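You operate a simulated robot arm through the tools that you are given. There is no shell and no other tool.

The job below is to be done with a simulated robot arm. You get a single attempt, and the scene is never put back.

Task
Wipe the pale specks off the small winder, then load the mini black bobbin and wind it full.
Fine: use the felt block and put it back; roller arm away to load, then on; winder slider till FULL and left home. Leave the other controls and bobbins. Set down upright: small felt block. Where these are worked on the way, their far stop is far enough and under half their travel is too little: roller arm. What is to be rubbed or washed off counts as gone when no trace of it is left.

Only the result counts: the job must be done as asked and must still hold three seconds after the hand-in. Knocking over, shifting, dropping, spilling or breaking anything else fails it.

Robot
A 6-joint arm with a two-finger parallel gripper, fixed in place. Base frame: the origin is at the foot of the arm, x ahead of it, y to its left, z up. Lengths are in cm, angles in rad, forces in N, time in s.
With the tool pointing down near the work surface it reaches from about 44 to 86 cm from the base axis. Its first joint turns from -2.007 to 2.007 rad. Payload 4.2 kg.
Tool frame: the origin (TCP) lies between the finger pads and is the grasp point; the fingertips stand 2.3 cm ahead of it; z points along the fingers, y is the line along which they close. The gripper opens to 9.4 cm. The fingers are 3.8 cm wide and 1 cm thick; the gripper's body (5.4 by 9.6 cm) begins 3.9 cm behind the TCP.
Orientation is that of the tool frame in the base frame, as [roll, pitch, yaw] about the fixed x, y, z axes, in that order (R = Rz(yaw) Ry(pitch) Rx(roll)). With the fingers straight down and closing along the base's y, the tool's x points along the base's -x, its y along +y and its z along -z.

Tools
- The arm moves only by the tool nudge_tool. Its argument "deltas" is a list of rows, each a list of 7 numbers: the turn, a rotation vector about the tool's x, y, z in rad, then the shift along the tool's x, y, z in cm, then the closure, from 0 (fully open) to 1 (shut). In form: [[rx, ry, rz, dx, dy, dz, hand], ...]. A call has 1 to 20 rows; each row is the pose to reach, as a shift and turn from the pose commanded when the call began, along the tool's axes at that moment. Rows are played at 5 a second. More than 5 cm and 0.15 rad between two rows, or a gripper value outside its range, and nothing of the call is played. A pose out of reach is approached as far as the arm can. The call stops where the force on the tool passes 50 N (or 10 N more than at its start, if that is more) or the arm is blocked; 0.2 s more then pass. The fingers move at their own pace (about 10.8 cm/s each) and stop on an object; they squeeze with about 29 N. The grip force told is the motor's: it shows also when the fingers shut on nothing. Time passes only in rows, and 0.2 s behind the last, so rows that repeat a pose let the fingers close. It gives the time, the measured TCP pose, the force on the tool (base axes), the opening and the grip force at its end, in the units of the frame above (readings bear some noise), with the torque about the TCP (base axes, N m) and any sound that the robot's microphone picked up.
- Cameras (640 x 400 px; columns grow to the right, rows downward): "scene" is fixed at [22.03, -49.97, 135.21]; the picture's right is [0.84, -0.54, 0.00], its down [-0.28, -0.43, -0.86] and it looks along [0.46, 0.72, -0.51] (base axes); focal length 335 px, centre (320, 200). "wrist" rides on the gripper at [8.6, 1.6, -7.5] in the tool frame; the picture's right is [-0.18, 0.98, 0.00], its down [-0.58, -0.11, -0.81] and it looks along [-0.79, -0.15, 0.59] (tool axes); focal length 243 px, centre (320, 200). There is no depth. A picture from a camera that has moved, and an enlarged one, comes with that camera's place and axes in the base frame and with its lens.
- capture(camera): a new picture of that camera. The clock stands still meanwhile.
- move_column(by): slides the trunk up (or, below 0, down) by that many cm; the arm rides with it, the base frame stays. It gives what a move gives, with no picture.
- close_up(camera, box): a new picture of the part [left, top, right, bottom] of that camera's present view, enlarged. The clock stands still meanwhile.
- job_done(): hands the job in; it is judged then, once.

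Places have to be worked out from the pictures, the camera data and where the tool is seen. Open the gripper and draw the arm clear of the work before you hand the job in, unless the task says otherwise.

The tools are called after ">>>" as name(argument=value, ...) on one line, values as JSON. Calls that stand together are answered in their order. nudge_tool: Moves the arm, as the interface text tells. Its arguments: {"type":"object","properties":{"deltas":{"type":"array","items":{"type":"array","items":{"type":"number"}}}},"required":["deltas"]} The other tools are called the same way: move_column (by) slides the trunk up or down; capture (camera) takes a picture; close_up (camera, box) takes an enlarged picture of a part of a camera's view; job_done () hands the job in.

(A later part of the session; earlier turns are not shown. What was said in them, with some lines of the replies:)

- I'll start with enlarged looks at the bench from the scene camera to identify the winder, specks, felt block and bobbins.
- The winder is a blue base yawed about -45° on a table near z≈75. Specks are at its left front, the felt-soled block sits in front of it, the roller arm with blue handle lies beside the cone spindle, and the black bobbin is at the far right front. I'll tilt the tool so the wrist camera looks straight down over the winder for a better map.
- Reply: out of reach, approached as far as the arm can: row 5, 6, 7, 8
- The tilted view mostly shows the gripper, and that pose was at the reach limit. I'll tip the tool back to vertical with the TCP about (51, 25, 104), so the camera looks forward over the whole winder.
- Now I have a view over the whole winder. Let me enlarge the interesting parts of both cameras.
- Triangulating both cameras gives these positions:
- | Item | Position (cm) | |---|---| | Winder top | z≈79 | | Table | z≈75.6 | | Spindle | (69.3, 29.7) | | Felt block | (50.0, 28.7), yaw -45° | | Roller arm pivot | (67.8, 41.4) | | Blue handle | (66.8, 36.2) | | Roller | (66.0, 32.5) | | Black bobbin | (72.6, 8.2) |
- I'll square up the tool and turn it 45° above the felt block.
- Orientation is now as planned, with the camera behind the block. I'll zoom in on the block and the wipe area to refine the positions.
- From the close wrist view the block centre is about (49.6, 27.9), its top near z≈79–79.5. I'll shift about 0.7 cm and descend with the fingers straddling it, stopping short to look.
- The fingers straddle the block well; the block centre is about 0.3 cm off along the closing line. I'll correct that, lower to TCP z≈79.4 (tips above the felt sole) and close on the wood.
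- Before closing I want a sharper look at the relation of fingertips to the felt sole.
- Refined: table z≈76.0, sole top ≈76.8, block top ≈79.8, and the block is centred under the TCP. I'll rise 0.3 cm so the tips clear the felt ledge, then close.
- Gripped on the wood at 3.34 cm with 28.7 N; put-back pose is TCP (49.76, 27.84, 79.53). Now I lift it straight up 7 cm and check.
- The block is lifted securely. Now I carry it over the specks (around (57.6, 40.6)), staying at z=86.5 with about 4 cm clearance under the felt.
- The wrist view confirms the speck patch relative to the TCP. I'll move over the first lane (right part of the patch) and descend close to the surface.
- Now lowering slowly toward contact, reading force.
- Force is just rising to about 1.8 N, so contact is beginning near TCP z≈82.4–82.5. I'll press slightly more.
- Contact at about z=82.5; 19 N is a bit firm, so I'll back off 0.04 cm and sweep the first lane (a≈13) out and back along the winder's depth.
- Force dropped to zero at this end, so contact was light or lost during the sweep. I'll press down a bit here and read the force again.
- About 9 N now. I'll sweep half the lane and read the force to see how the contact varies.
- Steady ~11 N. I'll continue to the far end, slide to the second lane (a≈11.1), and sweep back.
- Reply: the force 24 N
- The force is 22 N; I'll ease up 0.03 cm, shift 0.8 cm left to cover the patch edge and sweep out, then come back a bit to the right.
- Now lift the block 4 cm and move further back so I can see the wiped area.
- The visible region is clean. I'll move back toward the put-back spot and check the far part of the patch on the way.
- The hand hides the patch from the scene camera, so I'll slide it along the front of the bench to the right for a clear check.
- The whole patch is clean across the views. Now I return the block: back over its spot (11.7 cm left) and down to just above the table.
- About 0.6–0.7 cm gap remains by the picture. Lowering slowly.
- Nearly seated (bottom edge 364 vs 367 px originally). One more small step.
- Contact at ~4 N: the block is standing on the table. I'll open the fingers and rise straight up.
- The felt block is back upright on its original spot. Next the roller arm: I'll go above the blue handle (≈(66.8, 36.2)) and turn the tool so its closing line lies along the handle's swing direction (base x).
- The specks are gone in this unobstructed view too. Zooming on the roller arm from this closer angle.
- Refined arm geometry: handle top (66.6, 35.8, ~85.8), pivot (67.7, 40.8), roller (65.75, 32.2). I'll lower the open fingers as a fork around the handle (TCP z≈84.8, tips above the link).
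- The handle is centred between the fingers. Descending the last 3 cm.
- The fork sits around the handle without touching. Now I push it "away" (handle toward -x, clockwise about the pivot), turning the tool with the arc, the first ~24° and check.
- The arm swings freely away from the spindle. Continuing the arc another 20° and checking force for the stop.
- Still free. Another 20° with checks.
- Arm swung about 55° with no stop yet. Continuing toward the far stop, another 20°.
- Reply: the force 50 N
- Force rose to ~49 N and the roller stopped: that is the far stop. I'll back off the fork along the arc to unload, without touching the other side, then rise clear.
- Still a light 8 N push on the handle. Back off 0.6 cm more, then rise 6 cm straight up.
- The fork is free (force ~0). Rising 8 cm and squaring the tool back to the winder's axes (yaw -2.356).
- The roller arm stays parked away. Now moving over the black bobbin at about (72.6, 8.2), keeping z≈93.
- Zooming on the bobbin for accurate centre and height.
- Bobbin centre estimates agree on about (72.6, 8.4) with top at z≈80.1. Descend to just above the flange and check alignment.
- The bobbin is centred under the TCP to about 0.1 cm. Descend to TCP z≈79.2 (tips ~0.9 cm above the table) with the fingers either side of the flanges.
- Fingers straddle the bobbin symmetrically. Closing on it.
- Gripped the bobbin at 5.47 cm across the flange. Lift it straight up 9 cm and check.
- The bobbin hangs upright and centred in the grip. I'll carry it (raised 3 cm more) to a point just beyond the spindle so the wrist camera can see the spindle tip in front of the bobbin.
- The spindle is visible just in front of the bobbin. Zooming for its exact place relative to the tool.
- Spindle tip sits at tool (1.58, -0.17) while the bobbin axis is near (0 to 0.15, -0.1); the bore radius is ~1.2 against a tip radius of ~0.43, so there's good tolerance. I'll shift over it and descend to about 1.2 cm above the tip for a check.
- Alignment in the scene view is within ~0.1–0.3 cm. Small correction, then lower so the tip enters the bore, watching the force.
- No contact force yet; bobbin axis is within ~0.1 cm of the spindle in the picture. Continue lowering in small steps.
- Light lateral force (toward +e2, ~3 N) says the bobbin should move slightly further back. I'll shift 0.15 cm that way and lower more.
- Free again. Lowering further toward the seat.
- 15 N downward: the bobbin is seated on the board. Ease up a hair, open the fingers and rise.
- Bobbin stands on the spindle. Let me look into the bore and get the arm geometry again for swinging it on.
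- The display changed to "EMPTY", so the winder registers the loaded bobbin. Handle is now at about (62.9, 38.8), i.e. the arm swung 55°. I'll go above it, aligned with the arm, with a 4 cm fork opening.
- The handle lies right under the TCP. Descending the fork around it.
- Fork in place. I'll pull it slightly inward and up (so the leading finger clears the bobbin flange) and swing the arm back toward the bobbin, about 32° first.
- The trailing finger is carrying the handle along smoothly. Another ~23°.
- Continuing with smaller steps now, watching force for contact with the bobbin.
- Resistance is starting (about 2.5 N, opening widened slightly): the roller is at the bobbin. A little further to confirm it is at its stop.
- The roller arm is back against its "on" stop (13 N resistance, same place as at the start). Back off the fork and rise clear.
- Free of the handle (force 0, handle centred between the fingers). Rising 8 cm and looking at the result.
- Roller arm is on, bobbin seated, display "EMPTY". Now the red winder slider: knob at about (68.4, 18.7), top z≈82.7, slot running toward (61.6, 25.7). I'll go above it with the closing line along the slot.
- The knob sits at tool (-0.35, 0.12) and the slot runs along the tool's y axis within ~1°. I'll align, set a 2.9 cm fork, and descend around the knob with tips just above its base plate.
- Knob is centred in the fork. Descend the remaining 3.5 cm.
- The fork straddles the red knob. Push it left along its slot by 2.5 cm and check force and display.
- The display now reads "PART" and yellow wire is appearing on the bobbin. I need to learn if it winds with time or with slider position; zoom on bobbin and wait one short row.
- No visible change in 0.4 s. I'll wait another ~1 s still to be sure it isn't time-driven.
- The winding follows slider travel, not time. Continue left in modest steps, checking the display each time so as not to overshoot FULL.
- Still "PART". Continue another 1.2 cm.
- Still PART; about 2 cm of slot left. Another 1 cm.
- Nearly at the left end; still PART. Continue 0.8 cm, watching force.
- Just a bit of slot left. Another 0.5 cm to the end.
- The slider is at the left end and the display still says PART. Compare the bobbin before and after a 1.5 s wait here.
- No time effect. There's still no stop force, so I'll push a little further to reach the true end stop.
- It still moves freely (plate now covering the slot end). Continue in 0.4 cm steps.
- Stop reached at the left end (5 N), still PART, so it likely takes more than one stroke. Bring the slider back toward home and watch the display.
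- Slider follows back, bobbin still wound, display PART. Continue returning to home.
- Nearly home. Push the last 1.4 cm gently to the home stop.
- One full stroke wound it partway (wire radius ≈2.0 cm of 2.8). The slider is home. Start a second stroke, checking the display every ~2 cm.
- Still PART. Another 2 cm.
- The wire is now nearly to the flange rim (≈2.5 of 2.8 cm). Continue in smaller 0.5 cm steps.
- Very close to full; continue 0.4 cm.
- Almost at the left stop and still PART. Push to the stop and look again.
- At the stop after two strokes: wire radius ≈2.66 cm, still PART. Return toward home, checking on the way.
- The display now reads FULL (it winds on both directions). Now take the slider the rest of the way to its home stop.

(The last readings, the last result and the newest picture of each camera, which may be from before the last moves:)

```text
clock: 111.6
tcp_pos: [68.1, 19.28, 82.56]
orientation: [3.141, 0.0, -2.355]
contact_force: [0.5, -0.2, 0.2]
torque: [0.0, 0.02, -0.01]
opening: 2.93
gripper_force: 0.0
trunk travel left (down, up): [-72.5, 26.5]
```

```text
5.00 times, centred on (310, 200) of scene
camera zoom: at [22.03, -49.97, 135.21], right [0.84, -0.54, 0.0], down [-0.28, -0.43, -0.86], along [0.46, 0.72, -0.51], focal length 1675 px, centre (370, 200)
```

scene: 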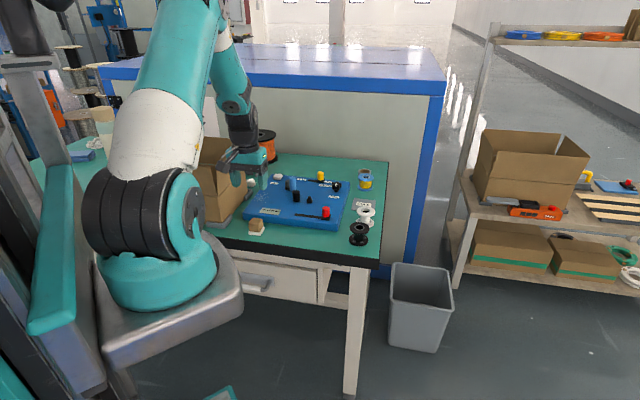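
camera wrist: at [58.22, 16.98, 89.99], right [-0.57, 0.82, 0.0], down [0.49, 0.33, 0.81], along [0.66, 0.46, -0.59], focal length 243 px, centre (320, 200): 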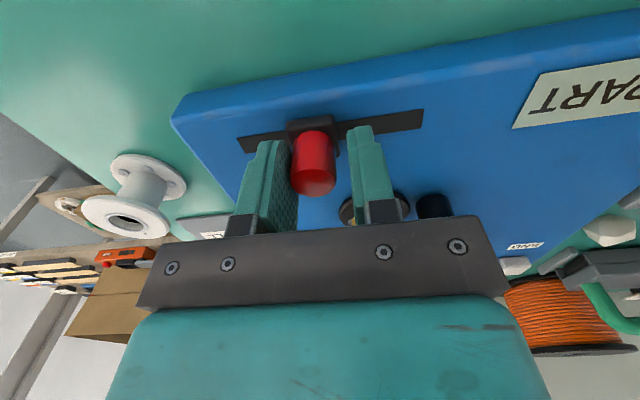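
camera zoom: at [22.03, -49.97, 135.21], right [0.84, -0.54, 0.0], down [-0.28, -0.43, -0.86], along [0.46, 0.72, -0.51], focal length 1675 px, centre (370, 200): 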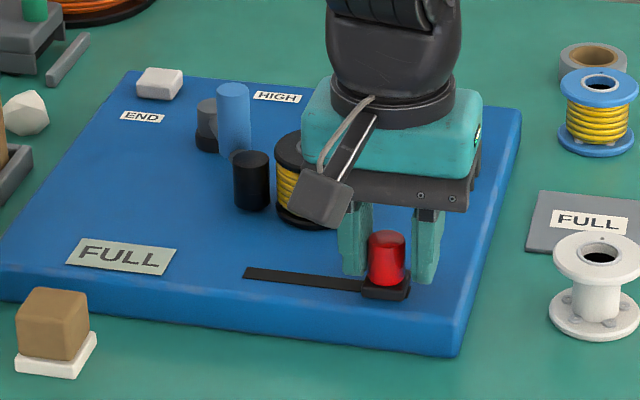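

FULL holds. About 0.8 cm remains to home; push gently to the stop.

>>> nudge_tool(deltas=[[0, 0, 0, 0.01, -0.4, 0, 0.69], [0, 0, 0, 0.02, -0.7, 0, 0.69], [0, 0, 0, 0.02, -0.9, 0, 0.69], [0, 0, 0, 0.02, -0.9, 0, 0.69]])

>>> close_up(camera="scene", box=[250, 160, 370, 240])

>>> close_up(camera="scene", box=[300, 195, 350, 235])

```text
clock: 112.6
tcp_pos: [68.64, 18.68, 82.58]
orientation: [3.14, -0.001, -2.353]
contact_force: [-0.8, 0.6, 0.0]
torque: [0.03, 0.0, -0.02]
opening: 2.95
gripper_force: 0.9
trunk travel left (down, up): [-72.5, 26.5]
```

```text
5.00 times, centred on (310, 200) of scene
camera zoom: at [22.03, -49.97, 135.21], right [0.84, -0.54, 0.0], down [-0.28, -0.43, -0.86], along [0.46, 0.72, -0.51], focal length 1675 px, centre (370, 200)
```

zoom: 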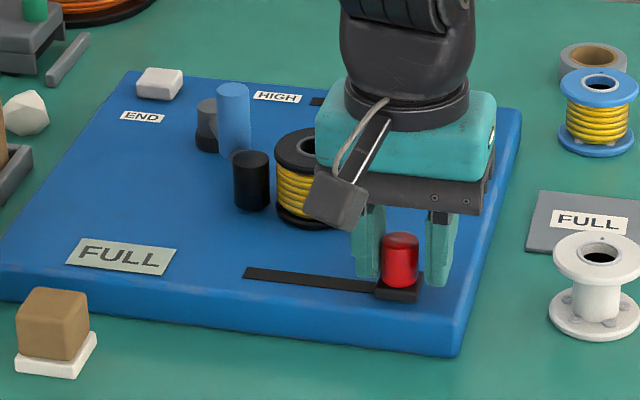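

```text
10.00 times, centred on (325, 215) of scene
camera zoom: at [22.03, -49.97, 135.21], right [0.84, -0.54, 0.0], down [-0.28, -0.43, -0.86], along [0.46, 0.72, -0.51], focal length 3350 px, centre (270, 50)
```

zoom: 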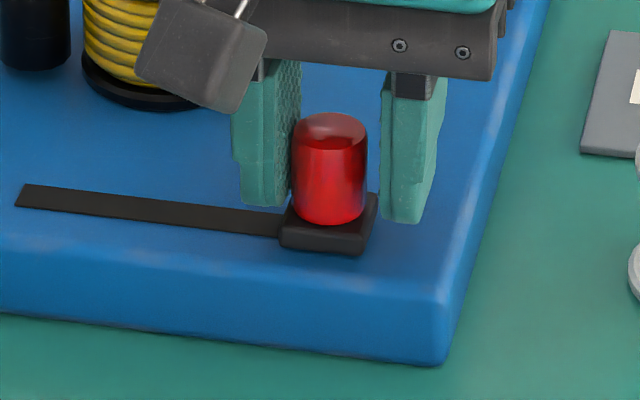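

The knob is within ~0.02 cm of its original place. A last light press toward the stop, then back off to mid-fork.

>>> nudge_tool(deltas=[[0, 0, 0, 0, -0.1, 0, 0.69], [0, 0, 0, 0, -0.2, 0, 0.69], [0, 0, 0, 0, -0.2, 0, 0.69]])

>>> close_up(camera="scene", box=[300, 195, 350, 235])

```text
clock: 113.4
tcp_pos: [68.7, 18.57, 82.62]
orientation: [3.141, -0.002, -2.355]
contact_force: [-7.0, 3.9, -1.2]
torque: [-0.02, 0.01, 0.06]
opening: 3.23
gripper_force: 4.1
trunk travel left (down, up): [-72.5, 26.5]
```

```text
10.00 times, centred on (325, 215) of scene
camera zoom: at [22.03, -49.97, 135.21], right [0.84, -0.54, 0.0], down [-0.28, -0.43, -0.86], along [0.46, 0.72, -0.51], focal length 3350 px, centre (270, 50)
```

zoom: 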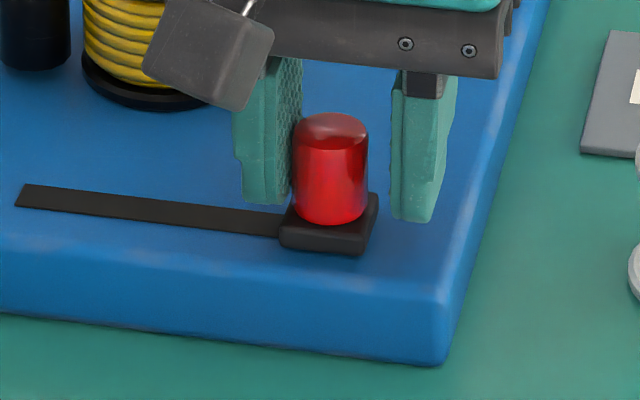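

Firm against the home stop (8 N). Now recentre the fork off the knob and rise.

>>> nudge_tool(deltas=[[0, 0, 0, 0, 0.3, 0, 0.69], [0, 0, 0, 0, 0.6, 0, 0.67], [0, 0, 0, 0, 0.6, 0, 0.65]])

>>> capture(camera="wrist")

```text
clock: 114.2
tcp_pos: [68.37, 18.93, 82.57]
orientation: [-3.14, -0.001, -2.356]
contact_force: [0.2, -0.7, 0.2]
torque: [-0.02, -0.02, 0.0]
opening: 3.27
gripper_force: 0.1
trunk travel left (down, up): [-72.5, 26.5]
```

```text
taken
camera wrist: at [61.06, 13.9, 90.02], right [-0.57, 0.82, 0.0], down [0.49, 0.33, 0.81], along [0.67, 0.46, -0.59], focal length 243 px, centre (320, 200)
```

wrist: 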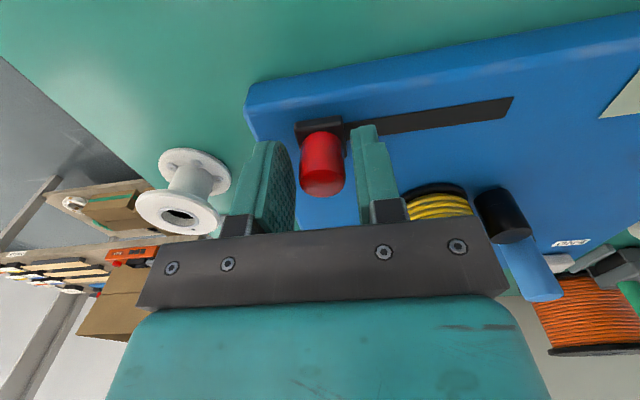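

The knob stands free between the fingers. Rise straight up 12 cm, well clear.

>>> nudge_tool(deltas=[[0, 0, 0, 0, 0, -1, 0.65], [0, 0, 0, 0, 0, -3, 0.65], [0, 0, 0, 0, 0, -6, 0.6], [0, 0, 0, 0, 0, -10, 0.5], [0, 0, 0, 0, 0, -13, 0.3], [0, 0, 0, 0, 0, -13, 0]])

>>> close_up(camera="scene", box=[230, 150, 390, 250])

>>> close_up(camera="scene", box=[280, 165, 330, 210])

```text
clock: 115.6
tcp_pos: [68.73, 18.91, 95.67]
orientation: [3.141, -0.004, -2.355]
contact_force: [0.0, 0.0, -0.6]
torque: [0.02, -0.02, 0.02]
opening: 9.41
gripper_force: 0.0
trunk travel left (down, up): [-72.5, 26.5]
```

```text
4.00 times, centred on (310, 200) of scene
camera zoom: at [22.03, -49.97, 135.21], right [0.84, -0.54, 0.0], down [-0.28, -0.43, -0.86], along [0.46, 0.72, -0.51], focal length 1340 px, centre (360, 200)
```

zoom: 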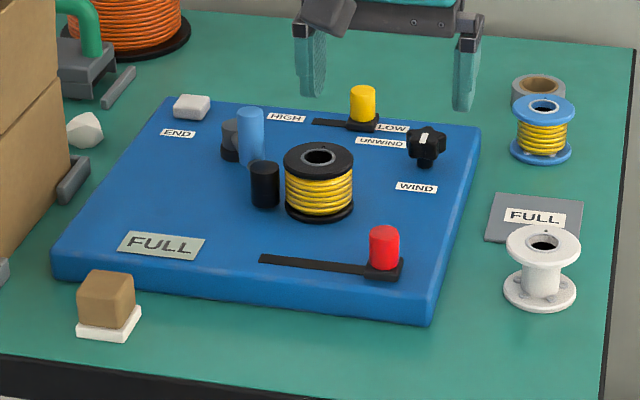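

```text
8.89 times, centred on (305, 188) of scene
camera zoom: at [22.03, -49.97, 135.21], right [0.84, -0.54, 0.0], down [-0.28, -0.43, -0.86], along [0.46, 0.72, -0.51], focal length 2978 px, centre (453, 311)
```

zoom: 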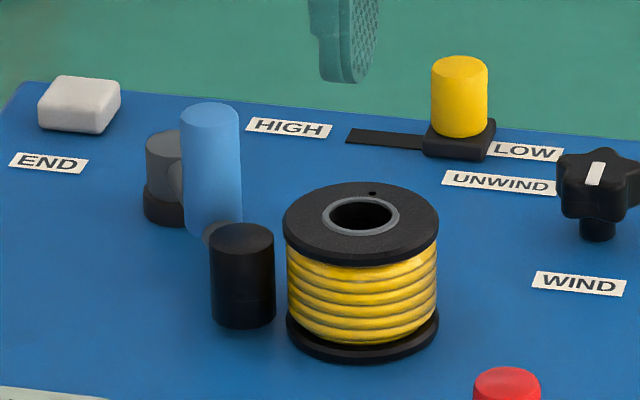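

Display FULL, bobbin wound, slider home, roller on. Before finishing I'll inspect the wiped area closely for any trace, from both cameras.

>>> close_up(camera="scene", box=[245, 180, 285, 210])

>>> close_up(camera="scene", box=[235, 185, 275, 215])

>>> capture(camera="wrist")

```text
13.33 times, centred on (265, 195) of scene
camera zoom: at [22.03, -49.97, 135.21], right [0.84, -0.54, 0.0], down [-0.28, -0.43, -0.86], along [0.46, 0.72, -0.51], focal length 4467 px, centre (1053, 267)
```

zoom: 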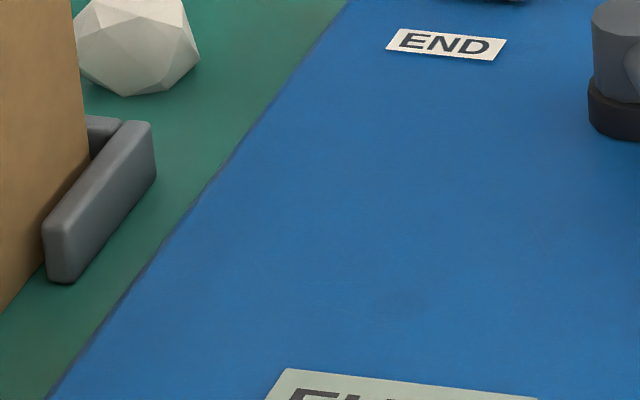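

```text
13.33 times, centred on (255, 200) of scene
camera zoom: at [22.03, -49.97, 135.21], right [0.84, -0.54, 0.0], down [-0.28, -0.43, -0.86], along [0.46, 0.72, -0.51], focal length 4467 px, centre (1187, 200)
```

zoom: 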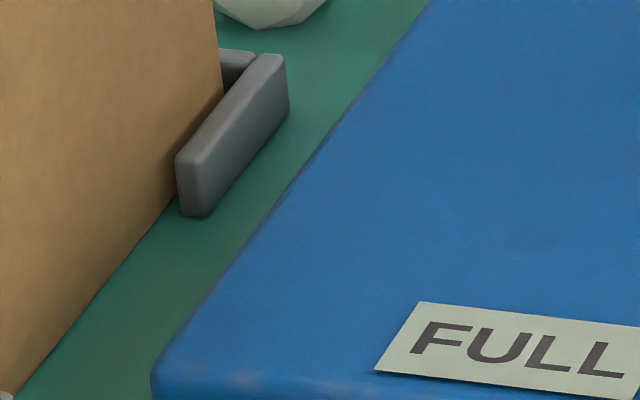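

```text
taken
camera wrist: at [61.23, 13.99, 103.1], right [-0.57, 0.82, 0.0], down [0.49, 0.34, 0.81], along [0.66, 0.46, -0.59], focal length 243 px, centre (320, 200)
```

wrist: 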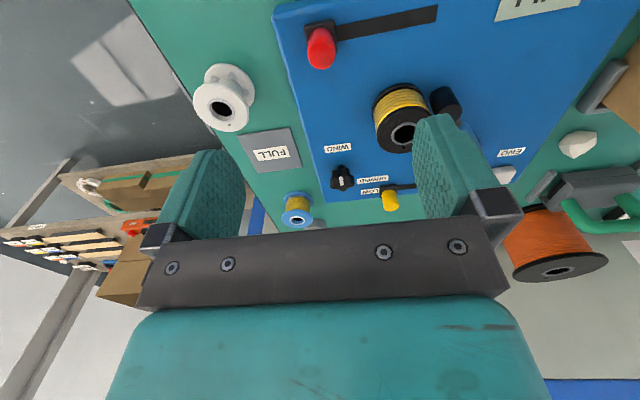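

The scene view is clean. I'll also pull the arm back to the earlier viewpoint for a near look at the patch with the wrist camera (this also draws the arm clear).

>>> nudge_tool(deltas=[[0, 0, 0, 1.2, 3.5, 0, 0], [0, 0, 0, 2.4, 7, 0, 0], [0, 0, 0, 3.6, 10.5, 0, 0], [0, 0, 0, 4.8, 14, 0, 0], [0, 0, 0, 6, 17.5, 0, 0], [0, 0, 0, 6.7, 19.6, 0, 0], [0, 0, 0, 6.7, 19.6, 0, 0]])

>>> close_up(camera="wrist", box=[280, 80, 440, 210])

>>> capture(camera="wrist")

>>> capture(camera="scene")

```text
clock: 117.2
tcp_pos: [49.5, 28.11, 95.61]
orientation: [3.14, 0.0, -2.356]
contact_force: [-0.4, 0.0, -0.5]
torque: [-0.03, 0.0, -0.02]
opening: 9.4
gripper_force: 0.0
trunk travel left (down, up): [-72.5, 26.5]
```

```text
3.08 times, centred on (360, 145) of wrist
camera zoom: at [42.11, 23.2, 103.05], right [-0.57, 0.82, 0.0], down [0.49, 0.33, 0.81], along [0.66, 0.46, -0.59], focal length 746 px, centre (197, 369)
```

zoom: 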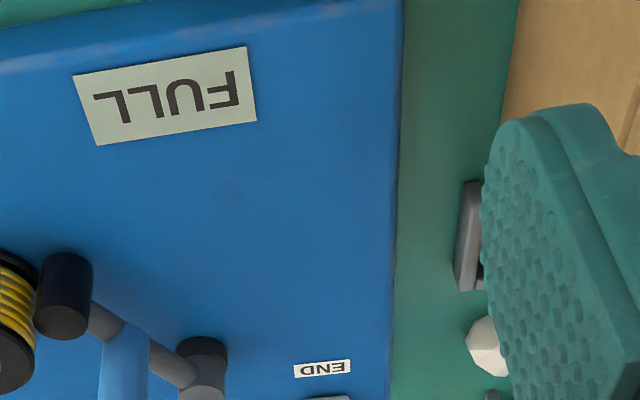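

```text
taken
camera wrist: at [42.11, 23.2, 103.05], right [-0.57, 0.82, 0.0], down [0.49, 0.33, 0.81], along [0.66, 0.46, -0.59], focal length 243 px, centre (320, 200)
```

wrist: 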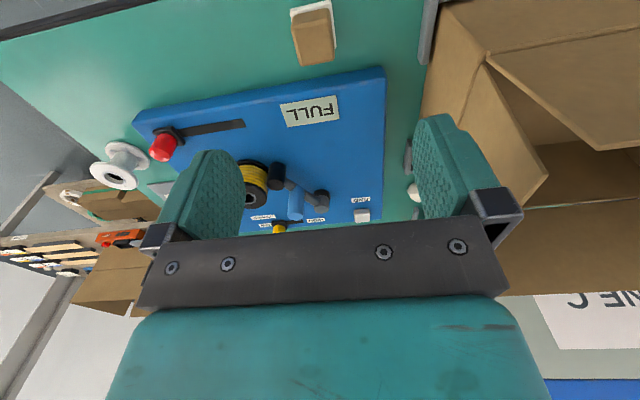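

```text
taken
```

scene: 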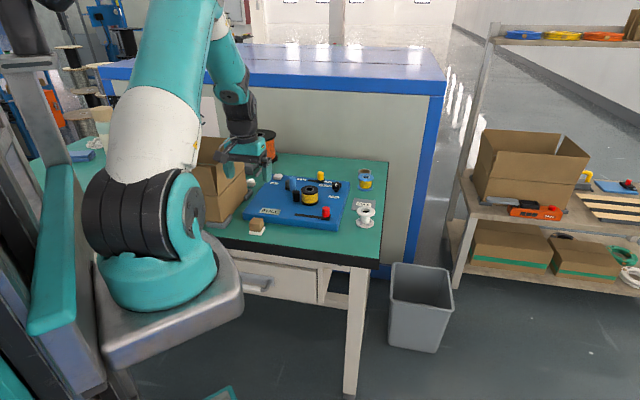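

No trace of specks remains, the felt block stands upright on its spot, the display reads FULL, and nothing else has shifted. I'll raise the arm a bit more with the gripper open, then hand in.

>>> nudge_tool(deltas=[[0, 0, 0, 0, 0, -2, 0], [0, 0, 0, 0, 0, -5, 0], [0, 0, 0, 0, 0, -7, 0], [0, 0, 0, 0, 0, -7, 0], [0, 0, 0, 0, 0, -7, 0]])

>>> close_up(camera="scene", box=[230, 150, 390, 250])

```text
clock: 118.4
tcp_pos: [49.89, 28.22, 102.57]
orientation: [3.141, 0.0, -2.355]
contact_force: [0.7, 0.0, 0.0]
torque: [0.04, -0.01, 0.0]
opening: 9.37
gripper_force: 0.0
trunk travel left (down, up): [-72.5, 26.5]
```

```text
4.00 times, centred on (310, 200) of scene
camera zoom: at [22.03, -49.97, 135.21], right [0.84, -0.54, 0.0], down [-0.28, -0.43, -0.86], along [0.46, 0.72, -0.51], focal length 1340 px, centre (360, 200)
```

zoom: 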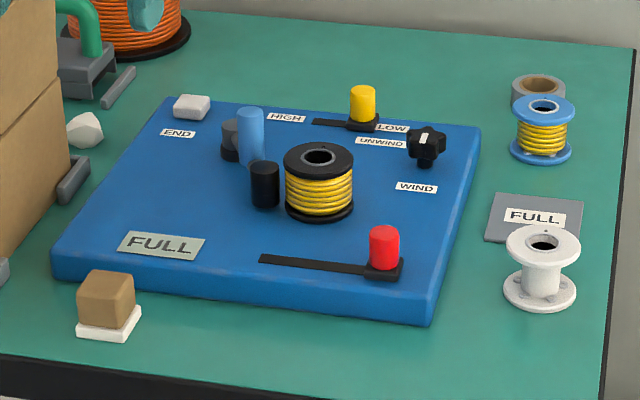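

Everything matches the requested end state: specks gone, felt block back upright, bobbin loaded and wound (FULL), roller on, red slider home, other controls untouched, arm clear with gripper open. Handing in.

>>> job_done()

```text
The job is handed in.
```

The winder is clean, and the mini black bobbin is loaded and wound full. I've handed the job in; no verdict came back.

- **Wiping:** close looks from both cameras show no trace of the specks. The felt block stands upright again, about 0.2 cm from where it started.
- **Loading:** I swung the roller arm to its far stop and seated the bobbin on the spindle. Then I swung the arm back against its "on" stop, the same place it started.
- **Winding:** it took two full strokes of the red slider. The display changed to FULL on the second return and stayed there. The slider now rests against its home stop.
- **Other controls and bobbins:** I left the yellow slider, the UNWIND/WIND knob and the other bobbins alone, and the last picture shows nothing else shifted.

The arm is raised clear with the gripper open.
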